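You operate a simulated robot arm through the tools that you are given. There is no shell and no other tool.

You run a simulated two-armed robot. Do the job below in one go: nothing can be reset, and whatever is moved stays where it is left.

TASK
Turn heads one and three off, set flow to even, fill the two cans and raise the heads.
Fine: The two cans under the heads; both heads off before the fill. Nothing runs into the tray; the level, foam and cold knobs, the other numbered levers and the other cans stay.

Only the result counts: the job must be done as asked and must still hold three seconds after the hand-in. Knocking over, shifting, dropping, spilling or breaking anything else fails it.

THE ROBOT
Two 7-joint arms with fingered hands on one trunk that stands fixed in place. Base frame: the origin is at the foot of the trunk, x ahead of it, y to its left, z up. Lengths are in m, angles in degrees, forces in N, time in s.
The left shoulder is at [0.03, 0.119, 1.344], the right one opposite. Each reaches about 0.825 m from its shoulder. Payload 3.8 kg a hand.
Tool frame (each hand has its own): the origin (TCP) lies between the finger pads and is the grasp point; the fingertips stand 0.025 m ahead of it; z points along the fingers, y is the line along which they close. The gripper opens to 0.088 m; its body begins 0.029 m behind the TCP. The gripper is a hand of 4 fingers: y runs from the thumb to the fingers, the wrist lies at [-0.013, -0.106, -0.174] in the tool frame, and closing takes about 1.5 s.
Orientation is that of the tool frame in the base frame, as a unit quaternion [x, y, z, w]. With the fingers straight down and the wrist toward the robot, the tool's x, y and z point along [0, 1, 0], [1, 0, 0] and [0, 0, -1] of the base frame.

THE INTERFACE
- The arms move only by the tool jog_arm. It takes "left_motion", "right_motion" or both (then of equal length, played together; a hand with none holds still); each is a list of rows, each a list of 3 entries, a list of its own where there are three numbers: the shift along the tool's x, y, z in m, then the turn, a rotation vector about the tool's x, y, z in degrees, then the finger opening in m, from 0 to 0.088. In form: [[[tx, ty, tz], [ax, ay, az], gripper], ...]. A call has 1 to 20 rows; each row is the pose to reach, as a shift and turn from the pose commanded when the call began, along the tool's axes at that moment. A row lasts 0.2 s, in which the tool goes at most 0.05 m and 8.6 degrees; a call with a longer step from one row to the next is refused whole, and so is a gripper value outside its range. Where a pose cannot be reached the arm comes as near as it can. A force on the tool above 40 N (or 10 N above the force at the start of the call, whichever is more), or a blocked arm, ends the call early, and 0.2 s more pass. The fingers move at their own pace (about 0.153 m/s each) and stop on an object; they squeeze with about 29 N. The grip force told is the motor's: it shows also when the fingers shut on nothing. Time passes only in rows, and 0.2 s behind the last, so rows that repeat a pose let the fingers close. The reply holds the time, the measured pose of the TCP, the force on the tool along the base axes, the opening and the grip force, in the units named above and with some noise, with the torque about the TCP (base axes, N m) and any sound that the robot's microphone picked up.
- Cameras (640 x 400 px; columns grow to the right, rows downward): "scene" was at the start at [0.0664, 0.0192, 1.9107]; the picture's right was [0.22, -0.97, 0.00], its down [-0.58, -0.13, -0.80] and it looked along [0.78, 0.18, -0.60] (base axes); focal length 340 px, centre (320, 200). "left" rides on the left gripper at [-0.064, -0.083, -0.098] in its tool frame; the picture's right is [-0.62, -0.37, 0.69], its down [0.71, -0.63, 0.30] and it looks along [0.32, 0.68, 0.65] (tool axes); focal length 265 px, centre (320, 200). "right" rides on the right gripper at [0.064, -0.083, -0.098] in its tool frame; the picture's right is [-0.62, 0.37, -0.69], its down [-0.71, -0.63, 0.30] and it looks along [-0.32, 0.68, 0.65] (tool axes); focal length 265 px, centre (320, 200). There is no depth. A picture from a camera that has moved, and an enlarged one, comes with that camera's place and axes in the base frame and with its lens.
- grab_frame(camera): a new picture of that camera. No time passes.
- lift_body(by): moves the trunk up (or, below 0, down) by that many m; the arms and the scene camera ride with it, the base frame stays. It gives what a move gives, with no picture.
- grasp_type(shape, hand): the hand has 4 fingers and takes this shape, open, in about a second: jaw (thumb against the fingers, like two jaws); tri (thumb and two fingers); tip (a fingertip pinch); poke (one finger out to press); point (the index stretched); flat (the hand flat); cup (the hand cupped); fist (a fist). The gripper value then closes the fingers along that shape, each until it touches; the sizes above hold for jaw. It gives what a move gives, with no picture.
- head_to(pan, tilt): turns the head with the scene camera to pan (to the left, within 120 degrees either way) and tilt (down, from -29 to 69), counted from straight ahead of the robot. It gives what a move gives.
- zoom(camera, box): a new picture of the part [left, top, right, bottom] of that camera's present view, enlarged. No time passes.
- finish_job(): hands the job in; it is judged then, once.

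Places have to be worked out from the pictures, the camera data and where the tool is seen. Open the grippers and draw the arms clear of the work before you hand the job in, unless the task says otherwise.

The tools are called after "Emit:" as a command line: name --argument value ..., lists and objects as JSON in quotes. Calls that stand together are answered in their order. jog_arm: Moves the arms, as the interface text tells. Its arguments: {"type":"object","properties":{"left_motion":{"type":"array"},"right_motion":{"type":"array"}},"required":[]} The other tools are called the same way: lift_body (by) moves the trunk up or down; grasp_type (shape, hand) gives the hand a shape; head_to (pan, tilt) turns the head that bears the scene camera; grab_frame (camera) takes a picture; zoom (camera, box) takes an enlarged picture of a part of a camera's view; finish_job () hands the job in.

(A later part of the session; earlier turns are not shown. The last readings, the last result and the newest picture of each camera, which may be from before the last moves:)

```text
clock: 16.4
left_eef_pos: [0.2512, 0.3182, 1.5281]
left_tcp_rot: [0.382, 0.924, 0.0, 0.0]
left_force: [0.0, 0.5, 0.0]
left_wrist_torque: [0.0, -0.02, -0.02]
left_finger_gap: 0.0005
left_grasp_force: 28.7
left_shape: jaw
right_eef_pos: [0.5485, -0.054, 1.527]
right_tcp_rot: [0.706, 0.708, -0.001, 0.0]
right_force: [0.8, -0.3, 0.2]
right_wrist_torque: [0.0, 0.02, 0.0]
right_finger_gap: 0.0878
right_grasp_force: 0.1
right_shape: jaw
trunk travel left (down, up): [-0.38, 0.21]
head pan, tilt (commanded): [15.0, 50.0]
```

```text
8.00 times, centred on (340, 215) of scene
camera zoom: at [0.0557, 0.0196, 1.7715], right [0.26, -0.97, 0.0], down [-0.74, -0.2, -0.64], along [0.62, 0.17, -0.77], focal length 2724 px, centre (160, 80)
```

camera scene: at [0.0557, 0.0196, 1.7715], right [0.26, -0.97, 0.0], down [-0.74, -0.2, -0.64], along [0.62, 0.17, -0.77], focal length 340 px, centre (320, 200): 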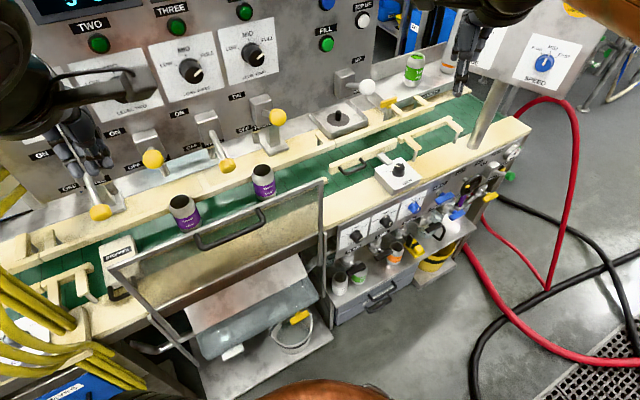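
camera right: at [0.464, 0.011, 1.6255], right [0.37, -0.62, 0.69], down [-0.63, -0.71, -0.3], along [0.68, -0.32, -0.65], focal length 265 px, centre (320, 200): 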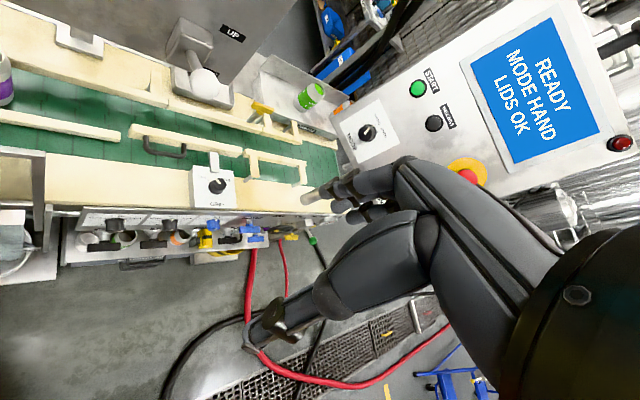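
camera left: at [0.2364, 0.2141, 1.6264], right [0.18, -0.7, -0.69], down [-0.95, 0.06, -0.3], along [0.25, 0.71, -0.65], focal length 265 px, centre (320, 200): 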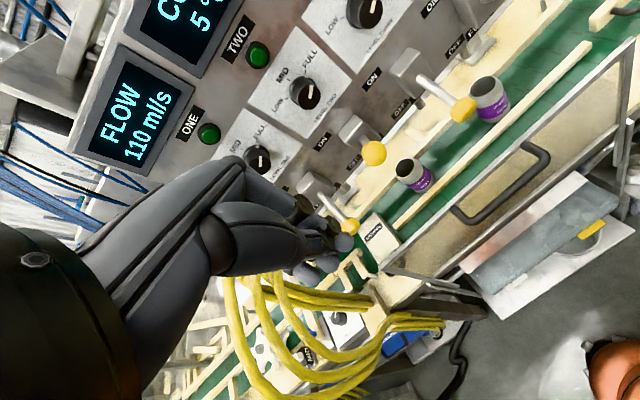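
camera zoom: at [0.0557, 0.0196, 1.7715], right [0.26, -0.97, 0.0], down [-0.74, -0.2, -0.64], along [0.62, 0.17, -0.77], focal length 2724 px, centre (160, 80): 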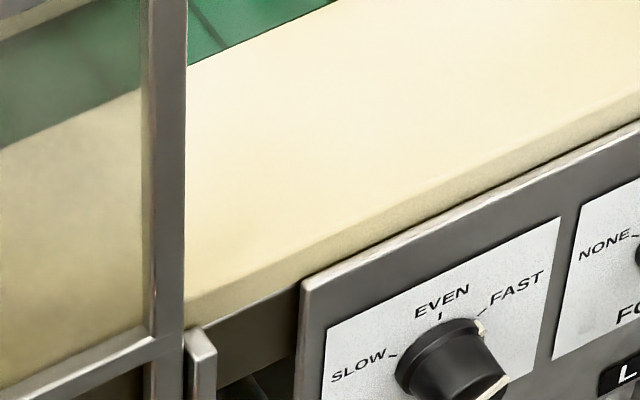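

The lower panel is vertical at distance d≈0.536 (along [0.707,0.707]); the flow knob axis is at u≈0.43, z≈0.862, knob about 0.042 wide, pointing FAST, EVEN being ~55° counterclockwise. I lower the trunk another 0.2 m and yaw the right hand by 45°.

Emit:
lift_body --by -0.2

Emit:
jog_arm --right_motion '[[[0, 0, 0], [0, 0, -7.5], 0.088], [[0, 0, 0], [0, 0, -15], 0.088], [[0, 0, 0], [0, 0, -22.5], 0.088], [[0, 0, 0], [0, 0, -30], 0.088], [[0, 0, 0], [0, 0, -37.5], 0.088], [[0, 0, 0], [0, 0, -45], 0.088], [[0, 0, 0], [0, 0, -45], 0.088]]'

Emit:
grab_frame --camera "scene"

Emit:
grab_frame --camera "right"

```text
clock: 18.5
left_eef_pos: [0.2492, 0.3178, 1.329]
left_tcp_rot: [0.383, 0.924, 0.0, -0.001]
left_force: [-0.4, 0.4, 0.2]
left_wrist_torque: [-0.01, -0.01, 0.02]
left_finger_gap: 0.0
left_grasp_force: 28.9
left_shape: jaw
right_eef_pos: [0.5478, -0.0537, 1.3276]
right_tcp_rot: [0.707, 0.707, 0.0, 0.0]
right_force: [-0.2, 0.0, 0.2]
right_wrist_torque: [0.01, 0.02, -0.01]
right_finger_gap: 0.0876
right_grasp_force: 0.1
right_shape: jaw
trunk travel left (down, up): [-0.18, 0.41]
head pan, tilt (commanded): [15.0, 50.0]
```

```text
clock: 20.1
left_eef_pos: [0.2503, 0.3187, 1.3279]
left_tcp_rot: [0.383, 0.924, -0.001, 0.0]
left_force: [0.7, -0.7, -0.3]
left_wrist_torque: [0.02, 0.03, 0.01]
left_finger_gap: 0.0
left_grasp_force: 29.6
left_shape: jaw
right_eef_pos: [0.548, -0.0532, 1.3276]
right_tcp_rot: [0.382, 0.924, 0.0, 0.0]
right_force: [-0.2, 0.6, -0.4]
right_wrist_torque: [0.04, -0.03, -0.02]
right_finger_gap: 0.0876
right_grasp_force: 0.2
right_shape: jaw
trunk travel left (down, up): [-0.18, 0.41]
head pan, tilt (commanded): [15.0, 50.0]
```

```text
taken
camera scene: at [0.0554, 0.0196, 1.5715], right [0.26, -0.97, 0.0], down [-0.74, -0.2, -0.64], along [0.62, 0.17, -0.77], focal length 340 px, centre (320, 200)
```

scene: 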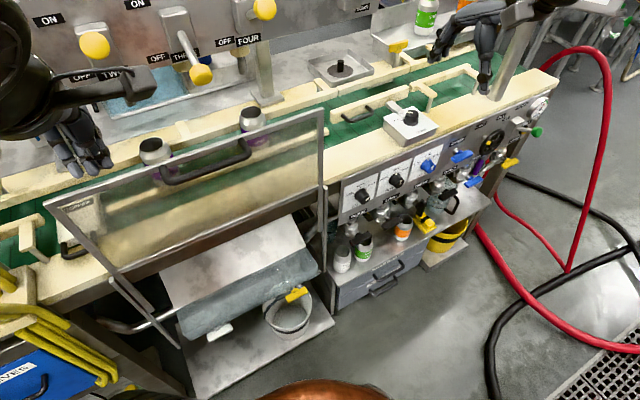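

```text
taken
camera right: at [0.4427, -0.0668, 1.4253], right [0.7, -0.18, 0.69], down [0.06, -0.95, -0.3], along [0.71, 0.26, -0.65], focal length 265 px, centre (320, 200)
```

right: 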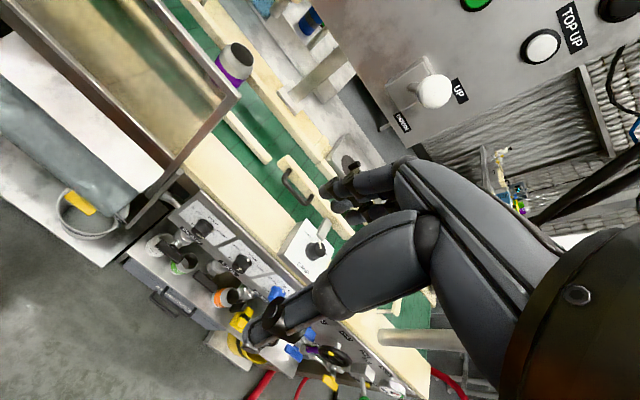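

Both arms are clear. Now I pitch the right hand so its fingers point at the panel (horizontal), descending 0.3 m at the same time, still about 0.15 m in front of the panel.

Emit:
jog_arm --right_motion '[[[0, 0, 0.027], [-8.2, 0, 0], 0.088], [[0, 0, 0.054], [-16.4, 0, 0], 0.088], [[0, 0, 0.081], [-24.6, 0, 0], 0.088], [[0, 0, 0.108], [-32.8, 0, 0], 0.088], [[0, 0, 0.135], [-41, 0, 0], 0.088], [[0, 0, 0.162], [-49.2, 0, 0], 0.088], [[0, 0, 0.189], [-57.4, 0, 0], 0.088], [[0, 0, 0.216], [-65.6, 0, 0], 0.088], [[0, 0, 0.243], [-73.8, 0, 0], 0.088], [[0, 0, 0.27], [-82, 0, 0], 0.088], [[0, 0, 0.3], [-90, 0, 0], 0.088], [[0, 0, 0.3], [-90, 0, 0], 0.088]]'

Emit:
grab_frame --camera "scene"

Emit:
grab_frame --camera "right"

```text
clock: 22.7
left_eef_pos: [0.2499, 0.3196, 1.3293]
left_tcp_rot: [0.383, 0.924, -0.001, 0.001]
left_force: [-0.6, -0.6, 0.5]
left_wrist_torque: [-0.02, 0.01, 0.03]
left_finger_gap: 0.0
left_grasp_force: 29.3
left_shape: jaw
right_eef_pos: [0.5475, -0.0564, 1.0288]
right_tcp_rot: [0.272, 0.652, 0.653, 0.271]
right_force: [-0.9, -0.1, -0.3]
right_wrist_torque: [0.02, 0.0, 0.02]
right_finger_gap: 0.0877
right_grasp_force: 0.1
right_shape: jaw
right hand out of reach, approached as far as the arm can: row 10
trunk travel left (down, up): [-0.18, 0.41]
head pan, tilt (commanded): [15.0, 50.0]
```

```text
taken
camera scene: at [0.0551, 0.0192, 1.5715], right [0.26, -0.97, 0.0], down [-0.74, -0.2, -0.64], along [0.62, 0.17, -0.77], focal length 340 px, centre (320, 200)
```

scene: 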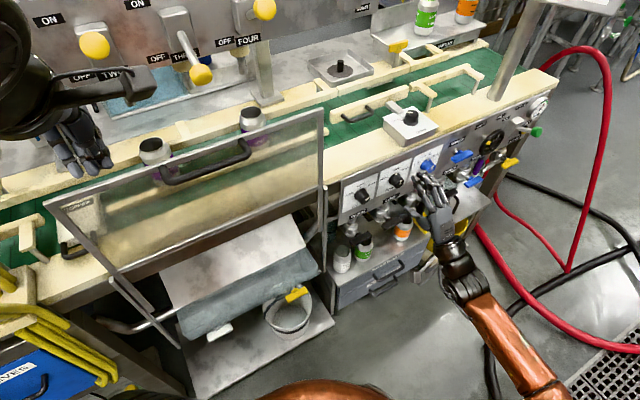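

```text
taken
camera right: at [0.4321, -0.0791, 0.9442], right [-0.05, -0.93, 0.37], down [0.72, -0.29, -0.63], along [0.69, 0.23, 0.68], focal length 265 px, centre (320, 200)
```

right: 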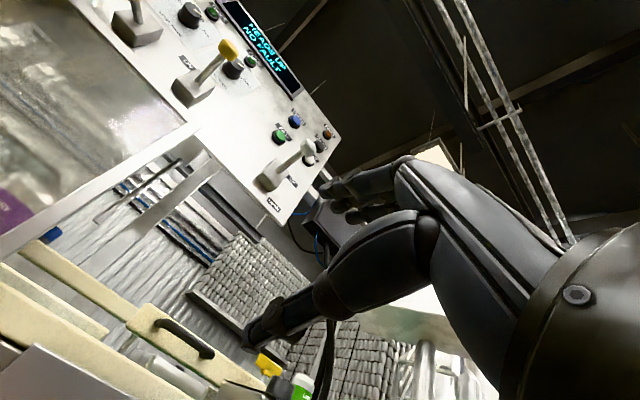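

The right hand is now horizontal, pointing at the panel with thumb below. I re-measure the knob from this lower scene view before descending to it.

Emit:
zoom --camera "scene" --box '[330, 160, 410, 210]'

Emit:
zoom --camera "scene" --box '[330, 140, 490, 240]'

```text
8.00 times, centred on (370, 185) of scene
camera zoom: at [0.0551, 0.0192, 1.5715], right [0.26, -0.97, 0.0], down [-0.74, -0.2, -0.64], along [0.62, 0.17, -0.77], focal length 2724 px, centre (-80, 320)
```

zoom: 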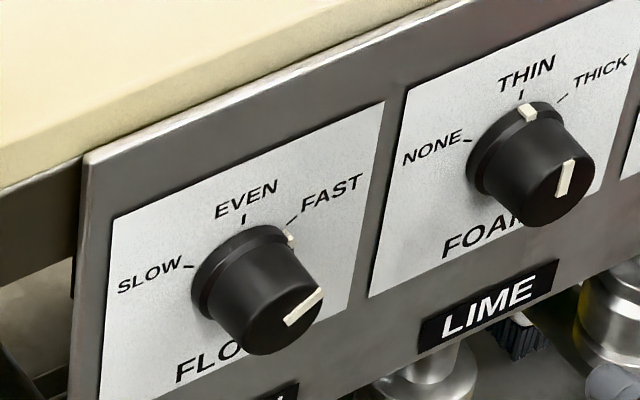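

```text
4.00 times, centred on (410, 190) of scene
camera zoom: at [0.0551, 0.0192, 1.5715], right [0.26, -0.97, 0.0], down [-0.74, -0.2, -0.64], along [0.62, 0.17, -0.77], focal length 1362 px, centre (-40, 240)
```

zoom: 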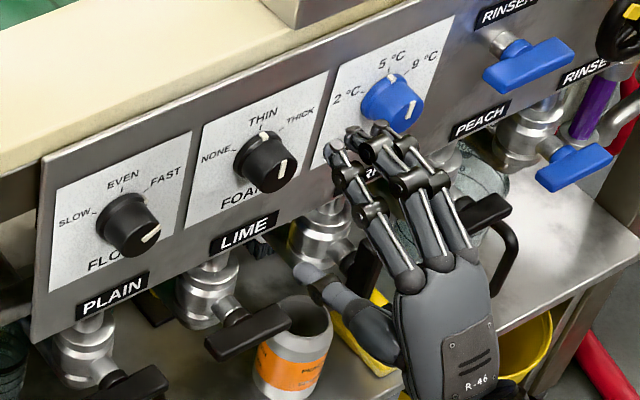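

Knob axis refined to u≈0.433, z≈0.859. I roll the right hand +30° and descend to knob height, still 0.16 m in front of the panel.

Emit:
jog_arm --right_motion '[[[-0.001, -0.034, 0], [0, 0, 6], 0.088], [[-0.002, -0.068, 0], [0, 0, 12], 0.088], [[-0.004, -0.102, 0], [0, 0, 18], 0.088], [[-0.005, -0.136, 0], [0, 0, 24], 0.088], [[-0.006, -0.17, 0], [0, 0, 30], 0.088], [[-0.006, -0.17, 0], [0, 0, 30], 0.088]]'

Emit:
grab_frame --camera "scene"

Emit:
grab_frame --camera "right"

Emit:
zoom --camera "scene" --box '[310, 140, 470, 240]'

```text
clock: 24.1
left_eef_pos: [0.2502, 0.3175, 1.329]
left_tcp_rot: [0.382, 0.924, 0.0, 0.0]
left_force: [-1.1, 0.5, 0.5]
left_wrist_torque: [0.02, 0.04, 0.02]
left_finger_gap: 0.0
left_grasp_force: 28.9
left_shape: jaw
right_eef_pos: [0.553, -0.0568, 0.859]
right_tcp_rot: [0.431, 0.56, 0.701, 0.092]
right_force: [-0.2, -0.6, -0.3]
right_wrist_torque: [0.01, 0.01, 0.03]
right_finger_gap: 0.088
right_grasp_force: 0.0
right_shape: jaw
trunk travel left (down, up): [-0.18, 0.41]
head pan, tilt (commanded): [15.0, 50.0]
```

```text
taken
camera scene: at [0.0555, 0.0192, 1.5715], right [0.26, -0.97, 0.0], down [-0.74, -0.2, -0.64], along [0.62, 0.17, -0.77], focal length 340 px, centre (320, 200)
```

scene: 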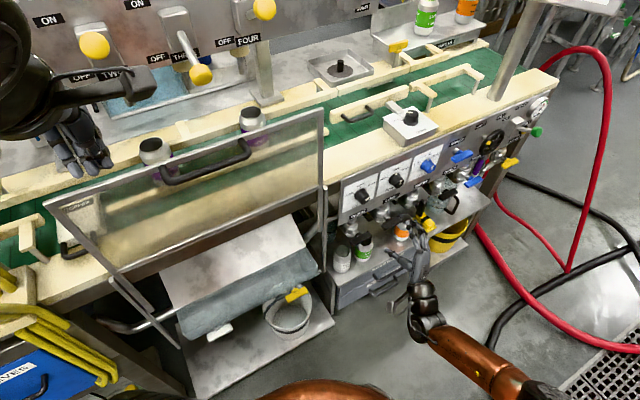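

```text
taken
camera right: at [0.4135, -0.0571, 0.8185], right [0.02, -1.0, 0.01], down [0.43, 0.0, -0.9], along [0.9, 0.02, 0.43], focal length 265 px, centre (320, 200)
```

right: 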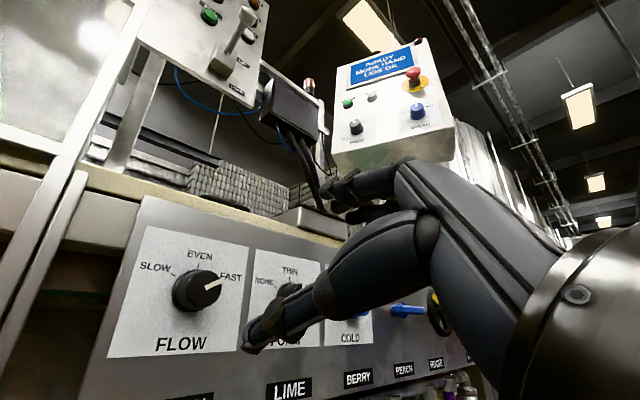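

```text
4.00 times, centred on (390, 190) of scene
camera zoom: at [0.0555, 0.0192, 1.5715], right [0.26, -0.97, 0.0], down [-0.74, -0.2, -0.64], along [0.62, 0.17, -0.77], focal length 1362 px, centre (40, 240)
```

zoom: 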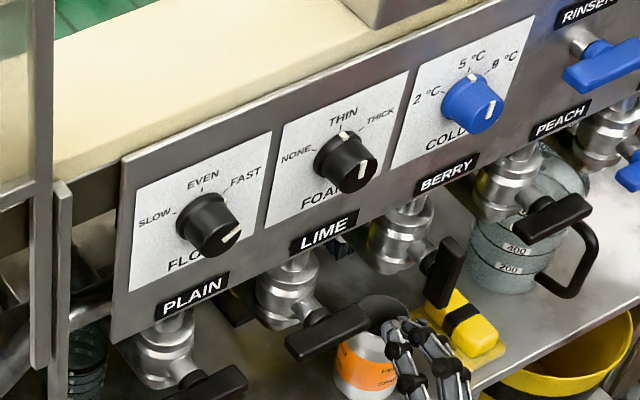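

The right camera now sees the flow dial well, pointer at FAST. I zoom in to pin the knob's place with this second viewpoint.

Emit:
zoom --camera "right" --box '[100, 210, 260, 370]'

```text
2.50 times, centred on (180, 290) of right
camera zoom: at [0.4135, -0.0571, 0.8185], right [0.02, -1.0, 0.01], down [0.43, 0.0, -0.9], along [0.9, 0.02, 0.43], focal length 664 px, centre (670, -25)
```

zoom: 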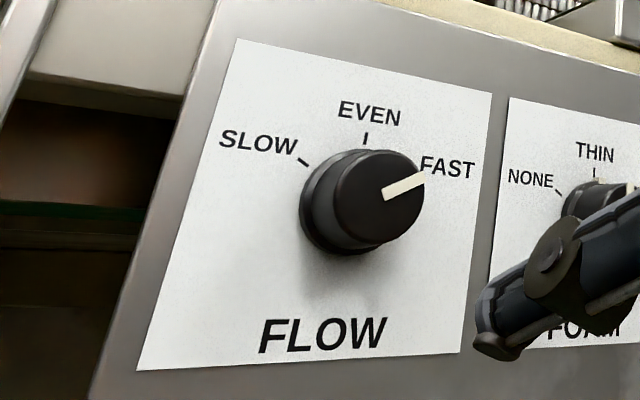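

Right-camera and scene rays meet at knob centre u≈0.431, z≈0.850, face at d≈0.515. I advance to just before the knob, lowering 9 mm, and look again.

Emit:
jog_arm --right_motion '[[[-0.0015, -0.0026, 0.035], [0, 0, 0], 0.088], [[-0.003, -0.0052, 0.07], [0, 0, 0], 0.088], [[-0.0045, -0.0078, 0.1], [0, 0, 0], 0.088], [[-0.0045, -0.0078, 0.12], [0, 0, 0], 0.088], [[-0.0045, -0.0078, 0.12], [0, 0, 0], 0.088]]'

Emit:
grab_frame --camera "right"

Emit:
zoom --camera "scene" --box '[310, 140, 470, 240]'

```text
clock: 25.3
left_eef_pos: [0.2503, 0.3189, 1.3283]
left_tcp_rot: [0.383, 0.924, 0.0, 0.0]
left_force: [0.1, 0.4, -0.2]
left_wrist_torque: [0.01, 0.0, 0.01]
left_finger_gap: 0.0001
left_grasp_force: 28.5
left_shape: jaw
right_eef_pos: [0.621, 0.0238, 0.853]
right_tcp_rot: [0.431, 0.56, 0.701, 0.093]
right_force: [0.6, 0.4, 0.6]
right_wrist_torque: [-0.02, -0.04, 0.02]
right_finger_gap: 0.0878
right_grasp_force: 0.0
right_shape: jaw
right hand out of reach, approached as far as the arm can: row 3, 4, 5
trunk travel left (down, up): [-0.18, 0.41]
head pan, tilt (commanded): [15.0, 50.0]
```

```text
taken
camera right: at [0.4813, 0.0247, 0.8129], right [0.02, -1.0, 0.01], down [0.43, 0.0, -0.9], along [0.9, 0.02, 0.43], focal length 265 px, centre (320, 200)
```

right: 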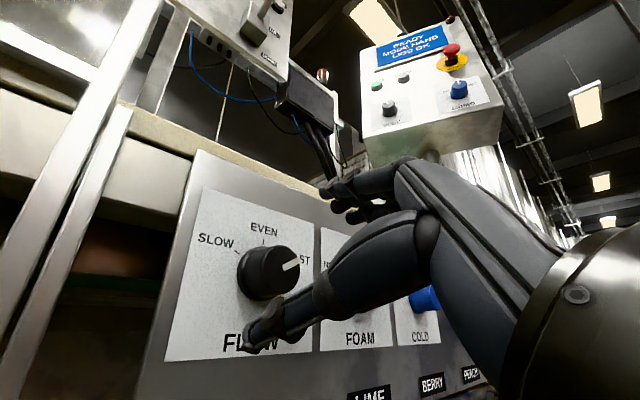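

```text
4.00 times, centred on (390, 190) of scene
camera zoom: at [0.0559, 0.0199, 1.5715], right [0.26, -0.97, 0.0], down [-0.74, -0.2, -0.64], along [0.62, 0.17, -0.77], focal length 1362 px, centre (40, 240)
```

zoom: 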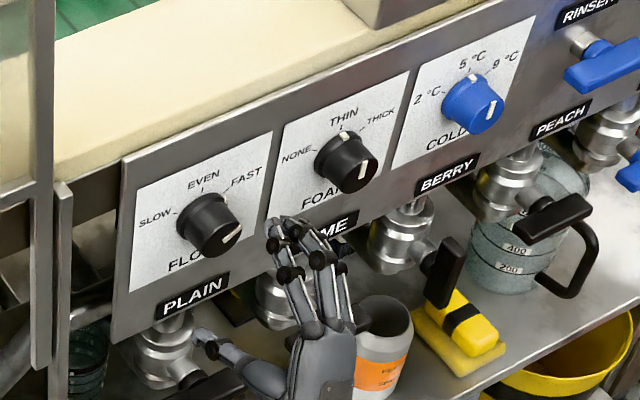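

The arm hit a wrist limit at d≈0.456 with this roll. A more supinated roll (thumb left, fingers right) puts the forearm in a natural line, so I back off 0.10 m and roll a further +85°.

Emit:
jog_arm --right_motion '[[[0, 0, -0.03], [0, 0, 8.5], 0.088], [[0, 0, -0.06], [0, 0, 17], 0.088], [[0, 0, -0.09], [0, 0, 25.5], 0.088], [[0, 0, -0.1], [0, 0, 34], 0.088], [[0, 0, -0.1], [0, 0, 42.5], 0.088], [[0, 0, -0.1], [0, 0, 51], 0.088], [[0, 0, -0.1], [0, 0, 59.5], 0.088], [[0, 0, -0.1], [0, 0, 68], 0.088], [[0, 0, -0.1], [0, 0, 76.5], 0.088], [[0, 0, -0.1], [0, 0, 85], 0.088], [[0, 0, -0.1], [0, 0, 85], 0.088]]'

Emit:
grab_frame --camera "right"

Emit:
grab_frame --camera "scene"

```text
clock: 27.7
left_eef_pos: [0.2497, 0.3183, 1.3293]
left_tcp_rot: [0.383, 0.924, 0.0, 0.0]
left_force: [-0.1, 0.6, 0.4]
left_wrist_torque: [0.05, -0.02, 0.0]
left_finger_gap: 0.0001
left_grasp_force: 29.2
left_shape: jaw
right_eef_pos: [0.5502, -0.0449, 0.8551]
right_tcp_rot: [0.696, 0.122, 0.579, -0.406]
right_force: [-0.5, 0.2, 0.6]
right_wrist_torque: [0.01, 0.03, 0.03]
right_finger_gap: 0.0879
right_grasp_force: 0.0
right_shape: jaw
trunk travel left (down, up): [-0.18, 0.41]
head pan, tilt (commanded): [15.0, 50.0]
```

```text
taken
camera right: at [0.4449, -0.0807, 0.9475], right [-0.44, -0.54, -0.72], down [-0.4, 0.83, -0.38], along [0.8, 0.12, -0.58], focal length 265 px, centre (320, 200)
```

right: 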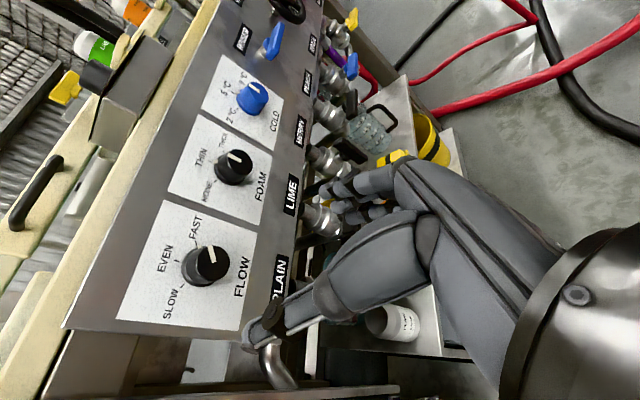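

```text
taken
camera scene: at [0.0558, 0.0194, 1.5715], right [0.26, -0.97, 0.0], down [-0.74, -0.2, -0.64], along [0.62, 0.17, -0.77], focal length 340 px, centre (320, 200)
```

scene: 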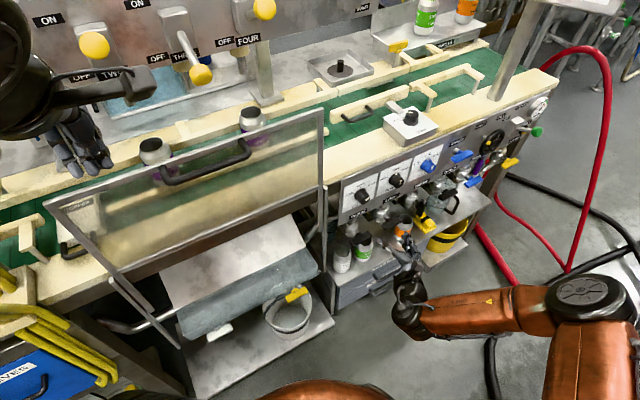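

The roll worked with the arm now in a comfortable line. I zoom to re-measure the knob from this new hand-camera pose before going in.

Emit:
zoom --camera "right" --box '[120, 200, 280, 340]'

```text
2.86 times, centred on (200, 270) of right
camera zoom: at [0.4449, -0.0807, 0.9475], right [-0.44, -0.54, -0.72], down [-0.4, 0.83, -0.38], along [0.8, 0.12, -0.58], focal length 758 px, centre (663, 0)
```

zoom: 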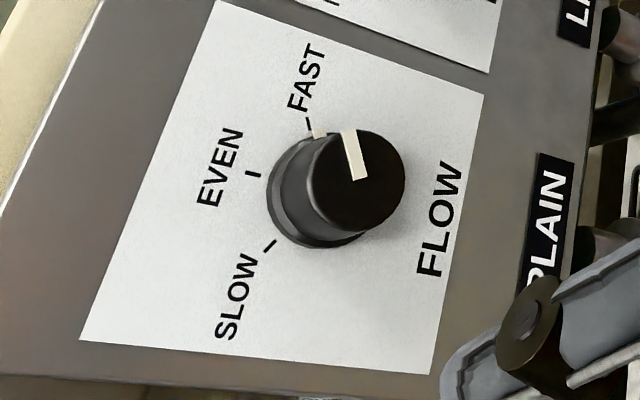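

Knob confirmed at u≈0.433, z≈0.851. I align laterally and advance so the fingertips stop just short of the knob face.

Emit:
jog_arm --right_motion '[[[0.0015, 0.0127, 0.03], [0, 0, 0], 0.088], [[0.0015, 0.0127, 0.06], [0, 0, 0], 0.088], [[0.0015, 0.0127, 0.09], [0, 0, 0], 0.088], [[0.0015, 0.0127, 0.115], [0, 0, 0], 0.088], [[0.0015, 0.0127, 0.115], [0, 0, 0], 0.088]]'

Emit:
grab_frame --camera "right"

Emit:
zoom --camera "scene" --box '[310, 140, 470, 240]'

```text
clock: 28.9
left_eef_pos: [0.2508, 0.318, 1.3284]
left_tcp_rot: [0.382, 0.924, 0.0, 0.0]
left_force: [-0.3, 0.0, 1.0]
left_wrist_torque: [-0.02, -0.01, -0.02]
left_finger_gap: 0.0002
left_grasp_force: 29.3
left_shape: jaw
right_eef_pos: [0.6393, 0.0271, 0.8506]
right_tcp_rot: [0.697, 0.123, 0.579, -0.406]
right_force: [-0.8, 0.4, -0.7]
right_wrist_torque: [0.04, 0.01, 0.01]
right_finger_gap: 0.0878
right_grasp_force: 0.0
right_shape: jaw
trunk travel left (down, up): [-0.18, 0.41]
head pan, tilt (commanded): [15.0, 50.0]
```

```text
taken
camera right: at [0.5342, -0.0083, 0.9434], right [-0.44, -0.54, -0.72], down [-0.4, 0.83, -0.38], along [0.8, 0.12, -0.58], focal length 265 px, centre (320, 200)
```

right: 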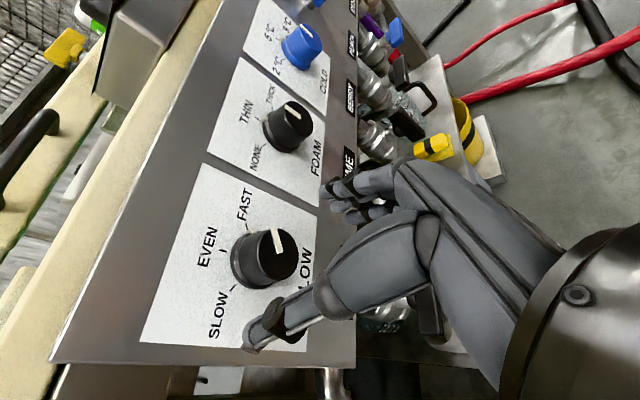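

```text
4.00 times, centred on (390, 190) of scene
camera zoom: at [0.0557, 0.0192, 1.5715], right [0.26, -0.97, 0.0], down [-0.74, -0.2, -0.64], along [0.62, 0.17, -0.77], focal length 1362 px, centre (40, 240)
```

zoom: 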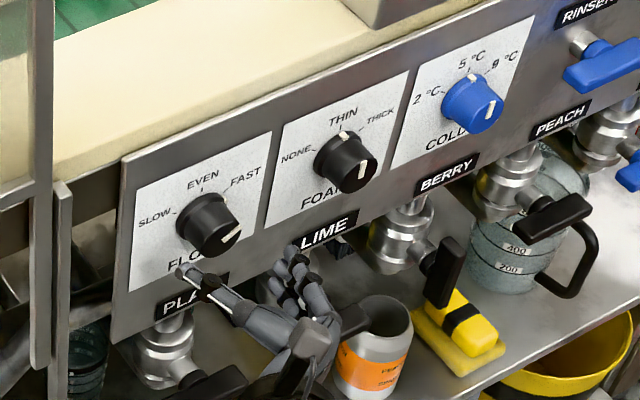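

The knob sits exactly on the projected grasp line. I advance 0.037 m slowly and then close the fingers on the knob.

Emit:
jog_arm --right_motion '[[[0, 0, 0.012], [0, 0, 0], 0.088], [[0, 0, 0.022], [0, 0, 0], 0.088], [[0, 0, 0.03], [0, 0, 0], 0.088], [[0, 0, 0.036], [0, 0, 0], 0.088], [[0, 0, 0.036], [0, 0, 0], 0.088]]'

Emit:
grab_frame --camera "right"

```text
clock: 30.1
left_eef_pos: [0.2502, 0.3172, 1.3286]
left_tcp_rot: [0.382, 0.924, 0.0, 0.0]
left_force: [-1.0, 1.1, -1.3]
left_wrist_torque: [0.03, -0.04, 0.03]
left_finger_gap: 0.0002
left_grasp_force: 29.4
left_shape: jaw
right_eef_pos: [0.6644, 0.0527, 0.8504]
right_tcp_rot: [0.696, 0.123, 0.579, -0.406]
right_force: [0.7, 0.3, 0.3]
right_wrist_torque: [-0.01, -0.03, 0.03]
right_finger_gap: 0.0876
right_grasp_force: 0.0
right_shape: jaw
trunk travel left (down, up): [-0.18, 0.41]
head pan, tilt (commanded): [15.0, 50.0]
```

```text
taken
camera right: at [0.5598, 0.0177, 0.9429], right [-0.44, -0.54, -0.72], down [-0.4, 0.83, -0.38], along [0.8, 0.12, -0.58], focal length 265 px, centre (320, 200)
```

right: 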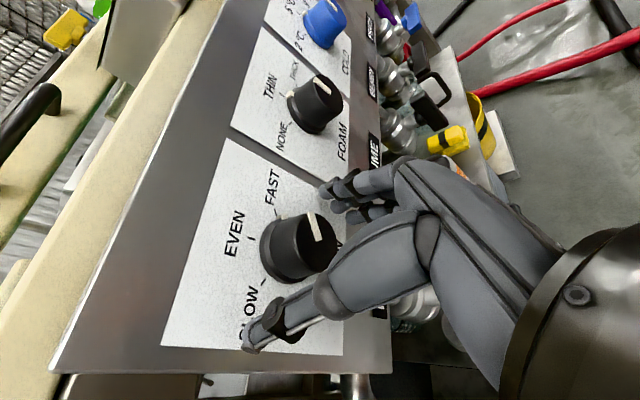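

The knob is between thumb and fingers. I close the hand on it.

Emit:
jog_arm --right_motion '[[[0, 0, 0], [0, 0, 0], 0.06], [[0, 0, 0], [0, 0, 0], 0.04], [[0, 0, 0], [0, 0, 0], 0.02], [[0, 0, 0], [0, 0, 0], 0.0], [[0, 0, 0], [0, 0, 0], 0.0], [[0, 0, 0], [0, 0, 0], 0.0]]'

Emit:
grab_frame --camera "right"

Emit:
zoom --camera "scene" --box '[310, 140, 470, 240]'

```text
clock: 31.5
left_eef_pos: [0.2503, 0.3173, 1.3284]
left_tcp_rot: [0.383, 0.924, 0.0, 0.0]
left_force: [-0.5, 0.2, 0.5]
left_wrist_torque: [0.02, 0.0, -0.01]
left_finger_gap: 0.0
left_grasp_force: 28.1
left_shape: jaw
right_eef_pos: [0.6642, 0.0529, 0.8499]
right_tcp_rot: [0.696, 0.123, 0.579, -0.406]
right_force: [-1.5, 0.4, -0.2]
right_wrist_torque: [-0.06, -0.01, 0.0]
right_finger_gap: 0.0269
right_grasp_force: 28.5
right_shape: jaw
trunk travel left (down, up): [-0.18, 0.41]
head pan, tilt (commanded): [15.0, 50.0]
```

```text
taken
camera right: at [0.5596, 0.0179, 0.9428], right [-0.44, -0.54, -0.72], down [-0.4, 0.83, -0.38], along [0.8, 0.12, -0.58], focal length 265 px, centre (320, 200)
```

right: 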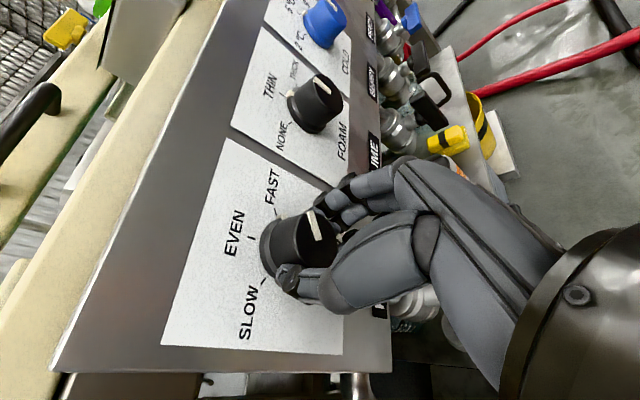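

```text
4.00 times, centred on (390, 190) of scene
camera zoom: at [0.0557, 0.0196, 1.5715], right [0.26, -0.97, 0.0], down [-0.74, -0.2, -0.64], along [0.62, 0.17, -0.77], focal length 1362 px, centre (40, 240)
```

zoom: 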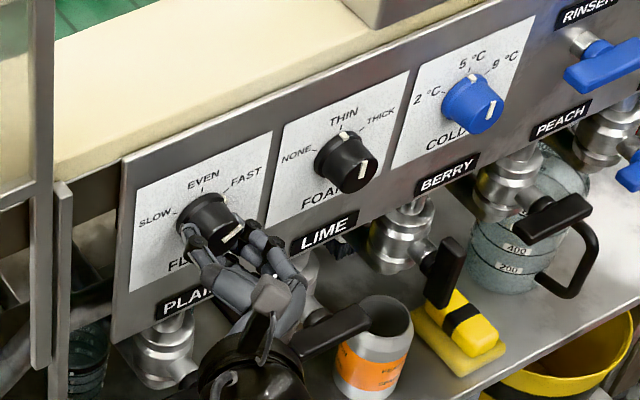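

The fingers hold the knob (28.5 N, no side load). I turn −56° about the tool axis (counterclockwise as seen) toward EVEN.

Emit:
jog_arm --right_motion '[[[0, 0, 0], [0, 0, -8], 0.0], [[0, 0, 0], [0, 0, -16], 0.0], [[0, 0, 0], [0, 0, -24], 0.0], [[0, 0, 0], [0, 0, -32], 0.0], [[0, 0, 0], [0, 0, -40], 0.0], [[0, 0, 0], [0, 0, -48], 0.0], [[0, 0, 0], [0, 0, -56], 0.0], [[0, 0, 0], [0, 0, -56], 0.0]]'

Emit:
grab_frame --camera "right"

Emit:
zoom --camera "scene" --box '[310, 140, 470, 240]'

```text
clock: 33.3
left_eef_pos: [0.2522, 0.3181, 1.3287]
left_tcp_rot: [0.383, 0.924, -0.001, 0.0]
left_force: [-0.3, -0.2, -0.2]
left_wrist_torque: [0.02, 0.03, -0.03]
left_finger_gap: 0.0
left_grasp_force: 29.1
left_shape: jaw
right_eef_pos: [0.6651, 0.0525, 0.8498]
right_tcp_rot: [0.557, 0.437, 0.701, -0.086]
right_force: [2.7, 2.7, -7.1]
right_wrist_torque: [-0.02, 0.06, -0.07]
right_finger_gap: 0.0265
right_grasp_force: 29.0
right_shape: jaw
trunk travel left (down, up): [-0.18, 0.41]
head pan, tilt (commanded): [15.0, 50.0]
```

```text
taken
camera right: at [0.52, 0.057, 0.8616], right [-0.04, -0.94, -0.34], down [0.09, 0.34, -0.94], along [0.99, -0.07, 0.07], focal length 265 px, centre (320, 200)
```

right: 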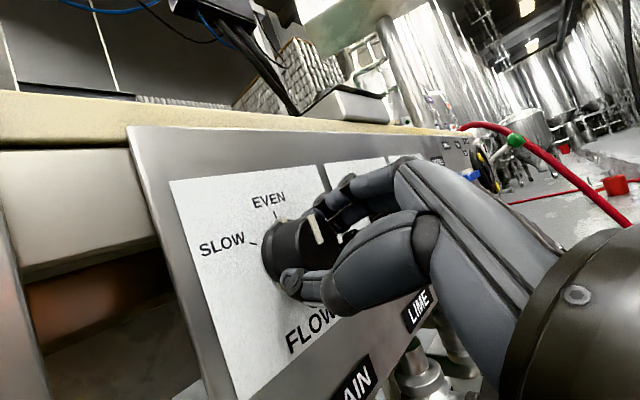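

```text
4.00 times, centred on (390, 190) of scene
camera zoom: at [0.0572, 0.0199, 1.5714], right [0.26, -0.97, 0.0], down [-0.74, -0.2, -0.64], along [0.62, 0.17, -0.77], focal length 1362 px, centre (40, 240)
```

zoom: 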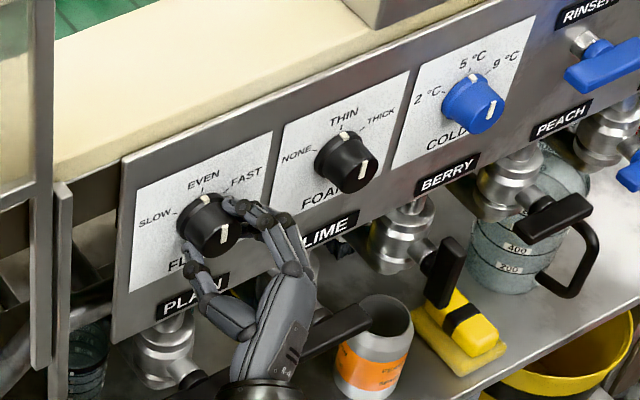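

The pointer now looks near EVEN. I zoom tightly to compare with the EVEN tick.

Emit:
zoom --camera "scene" --box '[335, 175, 391, 210]'

Emit:
zoom --camera "right" --box '[190, 160, 350, 340]'

```text
11.43 times, centred on (363, 192) of scene
camera zoom: at [0.0572, 0.0199, 1.5714], right [0.26, -0.97, 0.0], down [-0.74, -0.2, -0.64], along [0.62, 0.17, -0.77], focal length 3892 px, centre (-171, 286)
```

zoom: 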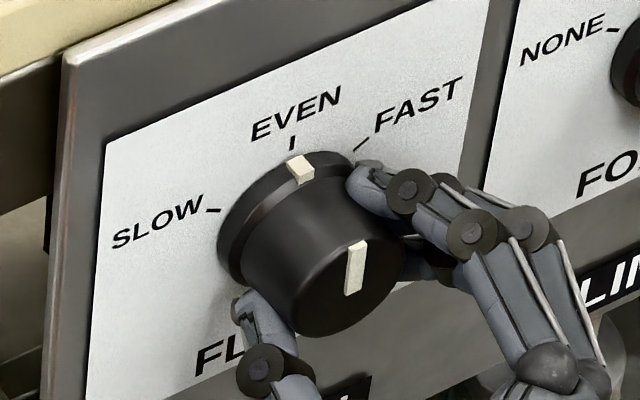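

```text
2.22 times, centred on (270, 250) of right
camera zoom: at [0.52, 0.057, 0.8616], right [-0.04, -0.94, -0.34], down [0.09, 0.34, -0.94], along [0.99, -0.07, 0.07], focal length 590 px, centre (431, 89)
```

zoom: 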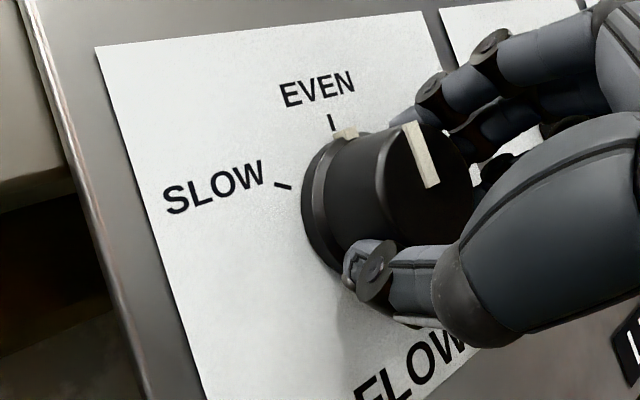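

Flow's mark now sits relative to the EVEN tick just as FOAM's does at THIN. I open the fingers without moving the hand and check whether the knob holds and what the flow display says.

Emit:
jog_arm --right_motion '[[[0, 0, 0], [0, 0, 0], 0.03], [[0, 0, 0], [0, 0, 0], 0.05], [[0, 0, 0], [0, 0, 0], 0.088], [[0, 0, 0], [0, 0, 0], 0.088], [[0, 0, 0], [0, 0, 0], 0.088]]'

Emit:
zoom --camera "scene" --box '[335, 175, 391, 210]'

Emit:
zoom --camera "right" --box '[190, 160, 350, 340]'

Emit:
head_to --pan 45 --tilt 15

Emit:
grab_frame --camera "scene"

Emit:
grab_frame --camera "left"

```text
clock: 34.5
left_eef_pos: [0.2498, 0.3177, 1.3282]
left_tcp_rot: [0.383, 0.924, -0.001, 0.0]
left_force: [-0.6, 0.6, 0.2]
left_wrist_torque: [0.02, 0.01, -0.03]
left_finger_gap: 0.0
left_grasp_force: 29.1
left_shape: jaw
right_eef_pos: [0.6641, 0.0514, 0.8508]
right_tcp_rot: [0.557, 0.436, 0.702, -0.086]
right_force: [0.1, 0.1, 1.3]
right_wrist_torque: [0.0, 0.02, 0.02]
right_finger_gap: 0.0878
right_grasp_force: 0.0
right_shape: jaw
trunk travel left (down, up): [-0.18, 0.41]
head pan, tilt (commanded): [15.0, 50.0]
```

```text
11.43 times, centred on (363, 192) of scene
camera zoom: at [0.0559, 0.0196, 1.5715], right [0.26, -0.97, 0.0], down [-0.74, -0.2, -0.64], along [0.62, 0.17, -0.77], focal length 3892 px, centre (-171, 286)
```

zoom: 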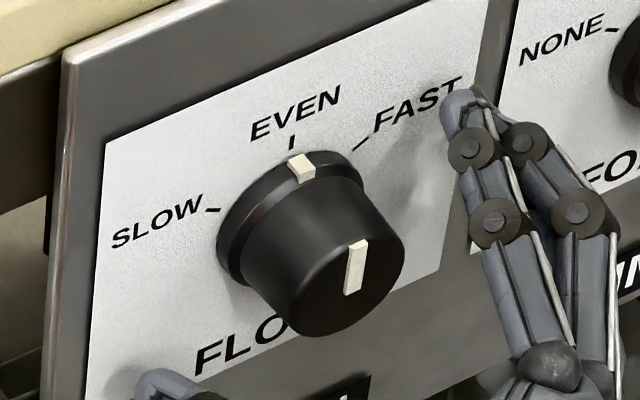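

```text
2.22 times, centred on (270, 250) of right
camera zoom: at [0.5197, 0.0564, 0.8626], right [-0.04, -0.94, -0.34], down [0.09, 0.34, -0.94], along [0.99, -0.07, 0.07], focal length 590 px, centre (431, 89)
```

zoom: 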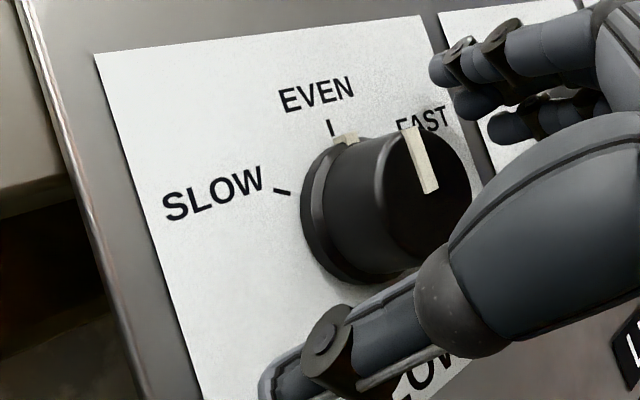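

```text
clock: 35.5
left_eef_pos: [0.2506, 0.3185, 1.3278]
left_tcp_rot: [0.382, 0.924, 0.0, 0.0]
left_force: [-0.2, 0.2, 0.3]
left_wrist_torque: [0.02, 0.03, -0.01]
left_finger_gap: 0.0
left_grasp_force: 29.3
left_shape: jaw
right_eef_pos: [0.664, 0.0521, 0.8504]
right_tcp_rot: [0.558, 0.435, 0.702, -0.086]
right_force: [0.2, 0.2, 0.2]
right_wrist_torque: [-0.02, -0.02, 0.0]
right_finger_gap: 0.0878
right_grasp_force: 0.0
right_shape: jaw
trunk travel left (down, up): [-0.18, 0.41]
head pan, tilt (commanded): [45.0, 15.0]
```

```text
taken
camera scene: at [0.0475, 0.0656, 1.6251], right [0.71, -0.71, 0.0], down [-0.18, -0.18, -0.97], along [0.68, 0.68, -0.26], focal length 340 px, centre (320, 200)
```

scene: 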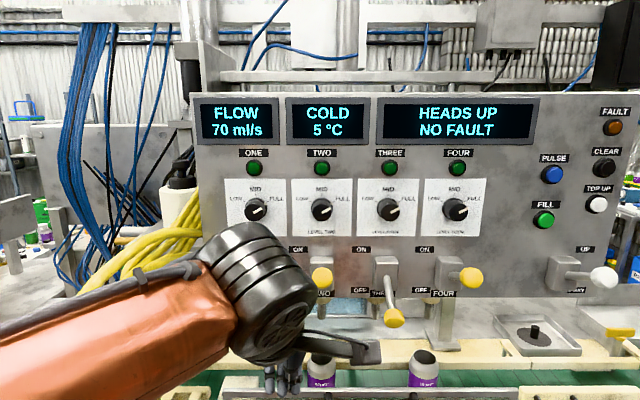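

```text
taken
camera left: at [0.2365, 0.2141, 1.4263], right [0.18, -0.7, -0.69], down [-0.95, 0.06, -0.3], along [0.25, 0.71, -0.65], focal length 265 px, centre (320, 200)
```

left: 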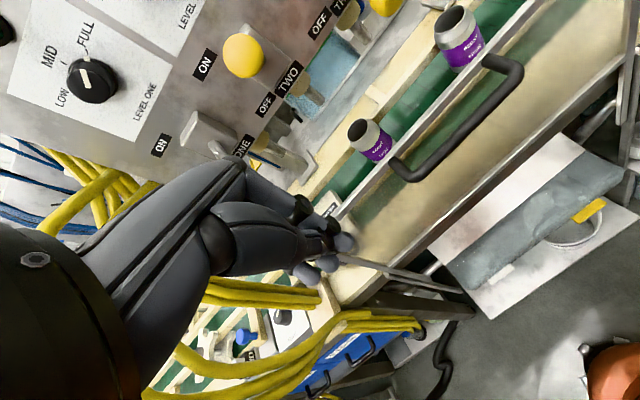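

The display now reads FLOW 70 ml/s, so EVEN is set. From this frontal view I zoom on the nozzles and cans to check they are aligned under heads two and four.

Emit:
zoom --camera "scene" --box '[280, 240, 500, 390]'

Emit:
zoom --camera "scene" --box '[500, 80, 640, 370]'

Emit:
zoom --camera "left" --box '[230, 0, 520, 180]'

```text
2.67 times, centred on (390, 315) of scene
camera zoom: at [0.0475, 0.0656, 1.6251], right [0.71, -0.71, 0.0], down [-0.18, -0.18, -0.97], along [0.68, 0.68, -0.26], focal length 908 px, centre (133, -107)
```

zoom: 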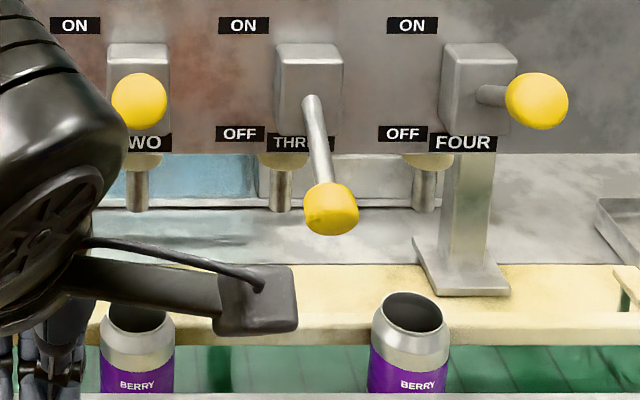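

```text
1.38 times, centred on (570, 225) of scene
camera zoom: at [0.0475, 0.0656, 1.6251], right [0.71, -0.71, 0.0], down [-0.18, -0.18, -0.97], along [0.68, 0.68, -0.26], focal length 470 px, centre (-25, 166)
```

zoom: 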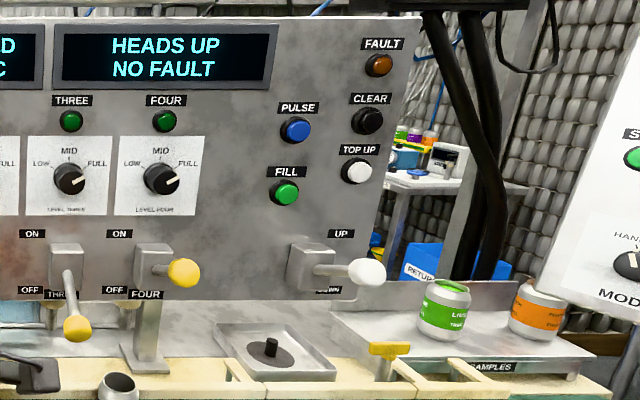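

```text
2.21 times, centred on (375, 90) of left
camera zoom: at [0.2365, 0.2141, 1.4263], right [0.18, -0.7, -0.69], down [-0.95, 0.06, -0.3], along [0.25, 0.71, -0.65], focal length 586 px, centre (199, 443)
```

zoom: 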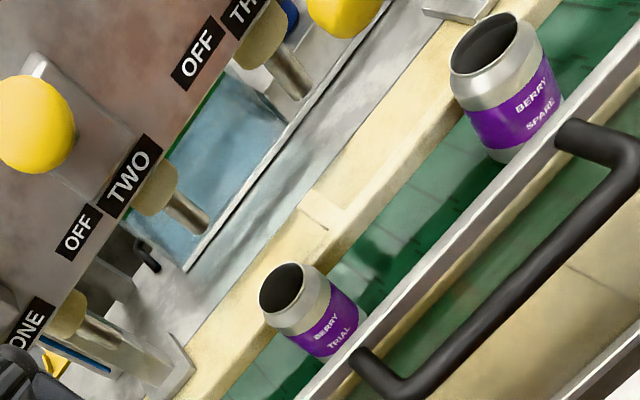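

Cans line up with nozzles two and four, flow reads 70 ml/s (EVEN), levers one/three down. I back the right hand straight off the knob with fingers open.

Emit:
jog_arm --right_motion '[[[0, 0, -0.015], [0, 0, 0], 0.088], [[0, 0, -0.04], [0, 0, 0], 0.088], [[0, 0, -0.075], [0, 0, 0], 0.088], [[0, 0, -0.115], [0, 0, 0], 0.088], [[0, 0, -0.15], [0, 0, 0], 0.088], [[0, 0, -0.15], [0, 0, -8.4], 0.088], [[0, 0, -0.15], [0, 0, -16.8], 0.088], [[0, 0, -0.15], [0, 0, -25.2], 0.088], [[0, 0, -0.15], [0, 0, -33.6], 0.088], [[0, 0, -0.15], [0, 0, -42], 0.088], [[0, 0, -0.15], [0, 0, -50.4], 0.088], [[0, 0, -0.15], [0, 0, -59], 0.088]]'

Emit:
lift_body --by 0.17

Emit:
head_to --pan 20 --tilt 45

Emit:
grab_frame --camera "scene"

Emit:
grab_frame --camera "right"

```text
clock: 38.1
left_eef_pos: [0.2509, 0.3183, 1.3278]
left_tcp_rot: [0.383, 0.924, 0.0, -0.001]
left_force: [0.3, -0.5, -0.4]
left_wrist_torque: [-0.02, -0.03, -0.01]
left_finger_gap: 0.0001
left_grasp_force: 29.0
left_shape: jaw
right_eef_pos: [0.5594, -0.0542, 0.8495]
right_tcp_rot: [0.269, 0.654, 0.652, 0.271]
right_force: [0.8, -0.8, -0.2]
right_wrist_torque: [0.0, 0.01, 0.0]
right_finger_gap: 0.0876
right_grasp_force: 0.0
right_shape: jaw
trunk travel left (down, up): [-0.18, 0.41]
head pan, tilt (commanded): [45.0, 15.0]
```

```text
clock: 40.1
left_eef_pos: [0.251, 0.3185, 1.4976]
left_tcp_rot: [0.382, 0.924, 0.0, 0.0]
left_force: [-0.8, -0.8, 0.0]
left_wrist_torque: [-0.03, -0.02, -0.01]
left_finger_gap: 0.0
left_grasp_force: 28.7
left_shape: jaw
right_eef_pos: [0.5579, -0.0547, 1.0201]
right_tcp_rot: [0.271, 0.653, 0.653, 0.271]
right_force: [-0.7, 0.1, 0.1]
right_wrist_torque: [0.01, 0.0, 0.0]
right_finger_gap: 0.0876
right_grasp_force: 0.1
right_shape: jaw
trunk travel left (down, up): [-0.35, 0.24]
head pan, tilt (commanded): [45.0, 15.0]
```

```text
clock: 41.0
left_eef_pos: [0.2505, 0.3173, 1.4989]
left_tcp_rot: [0.383, 0.924, 0.0, 0.0]
left_force: [-0.1, -0.9, -0.9]
left_wrist_torque: [0.03, 0.0, -0.01]
left_finger_gap: 0.0
left_grasp_force: 28.9
left_shape: jaw
right_eef_pos: [0.5583, -0.0537, 1.0205]
right_tcp_rot: [0.27, 0.654, 0.653, 0.27]
right_force: [0.1, 0.3, 0.7]
right_wrist_torque: [-0.04, 0.04, 0.03]
right_finger_gap: 0.088
right_grasp_force: 0.0
right_shape: jaw
trunk travel left (down, up): [-0.35, 0.24]
head pan, tilt (commanded): [20.0, 45.0]
```

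```text
taken
camera scene: at [0.0579, 0.0275, 1.7485], right [0.34, -0.94, 0.0], down [-0.66, -0.24, -0.71], along [0.66, 0.24, -0.71], focal length 340 px, centre (320, 200)
```

scene: 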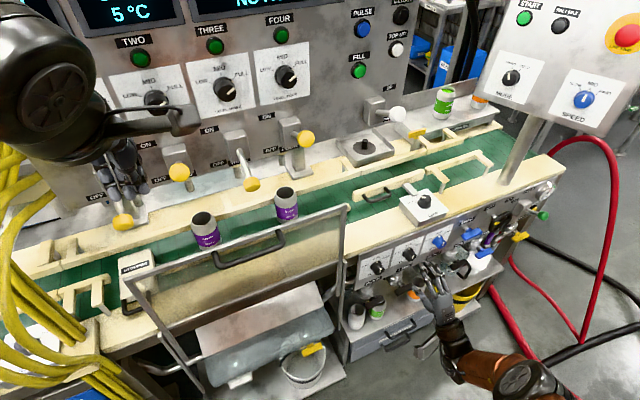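

```text
taken
camera right: at [0.4429, -0.078, 0.9362], right [-0.05, -0.93, 0.37], down [0.72, -0.29, -0.63], along [0.69, 0.23, 0.68], focal length 265 px, centre (320, 200)
```

right: 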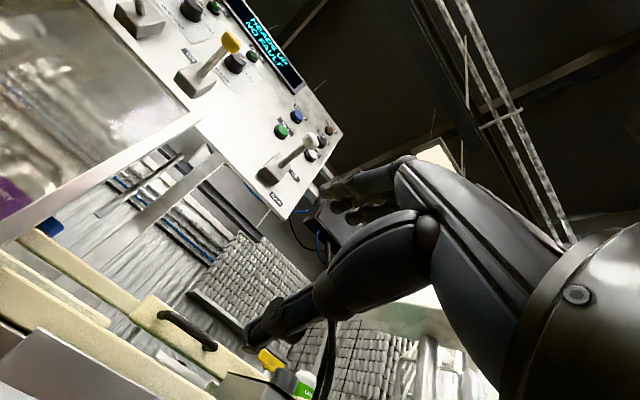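

The trunk is at shoulder height ~1.19 with the right hand horizontal, thumb below, fingers above. I raise the right hand to the white lever's height, still ~0.2 m in front of it.

Emit:
jog_arm --right_motion '[[[0, 0.042, 0], [0, 0, 0], 0.088], [[0, 0.084, 0], [0, 0, 0], 0.088], [[0, 0.126, 0], [0, 0, 0], 0.088], [[0, 0.168, 0], [0, 0, 0], 0.088], [[0, 0.21, 0], [0, 0, 0], 0.088], [[0, 0.252, 0], [0, 0, 0], 0.088], [[0, 0.294, 0], [0, 0, 0], 0.088], [[0, 0.335, 0], [0, 0, 0], 0.088], [[0, 0.335, 0], [0, 0, 0], 0.088]]'

Emit:
grab_frame --camera "scene"

Emit:
grab_frame --camera "right"

```text
clock: 43.0
left_eef_pos: [0.2508, 0.3191, 1.4985]
left_tcp_rot: [0.383, 0.924, 0.0, 0.0]
left_force: [-0.1, 0.6, -0.3]
left_wrist_torque: [-0.03, 0.0, 0.0]
left_finger_gap: 0.0001
left_grasp_force: 28.7
left_shape: jaw
right_eef_pos: [0.5584, -0.0553, 1.3552]
right_tcp_rot: [0.271, 0.654, 0.653, 0.27]
right_force: [0.0, 0.6, -0.2]
right_wrist_torque: [0.01, 0.01, 0.0]
right_finger_gap: 0.0877
right_grasp_force: 0.0
right_shape: jaw
right hand out of reach, approached as far as the arm can: row 2, 3, 4, 5
trunk travel left (down, up): [-0.35, 0.24]
head pan, tilt (commanded): [20.0, 45.0]
```

```text
taken
camera scene: at [0.0586, 0.0274, 1.7483], right [0.34, -0.94, 0.0], down [-0.66, -0.24, -0.71], along [0.66, 0.24, -0.71], focal length 340 px, centre (320, 200)
```

scene: 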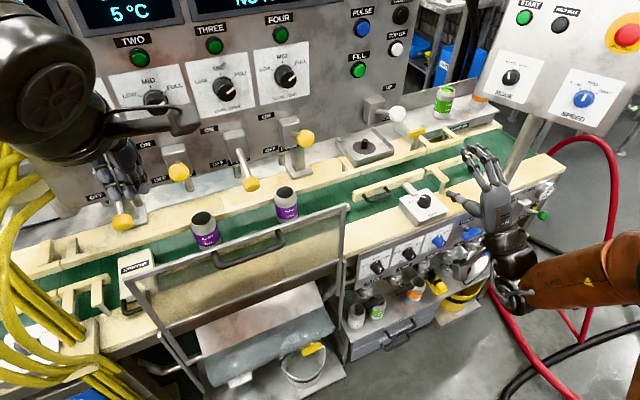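

```text
taken
camera right: at [0.4428, -0.0787, 1.2714], right [-0.05, -0.93, 0.37], down [0.72, -0.29, -0.63], along [0.69, 0.23, 0.68], focal length 265 px, centre (320, 200)
```

right: 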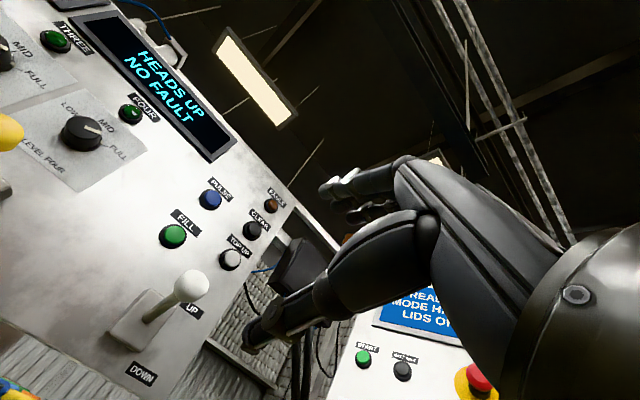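

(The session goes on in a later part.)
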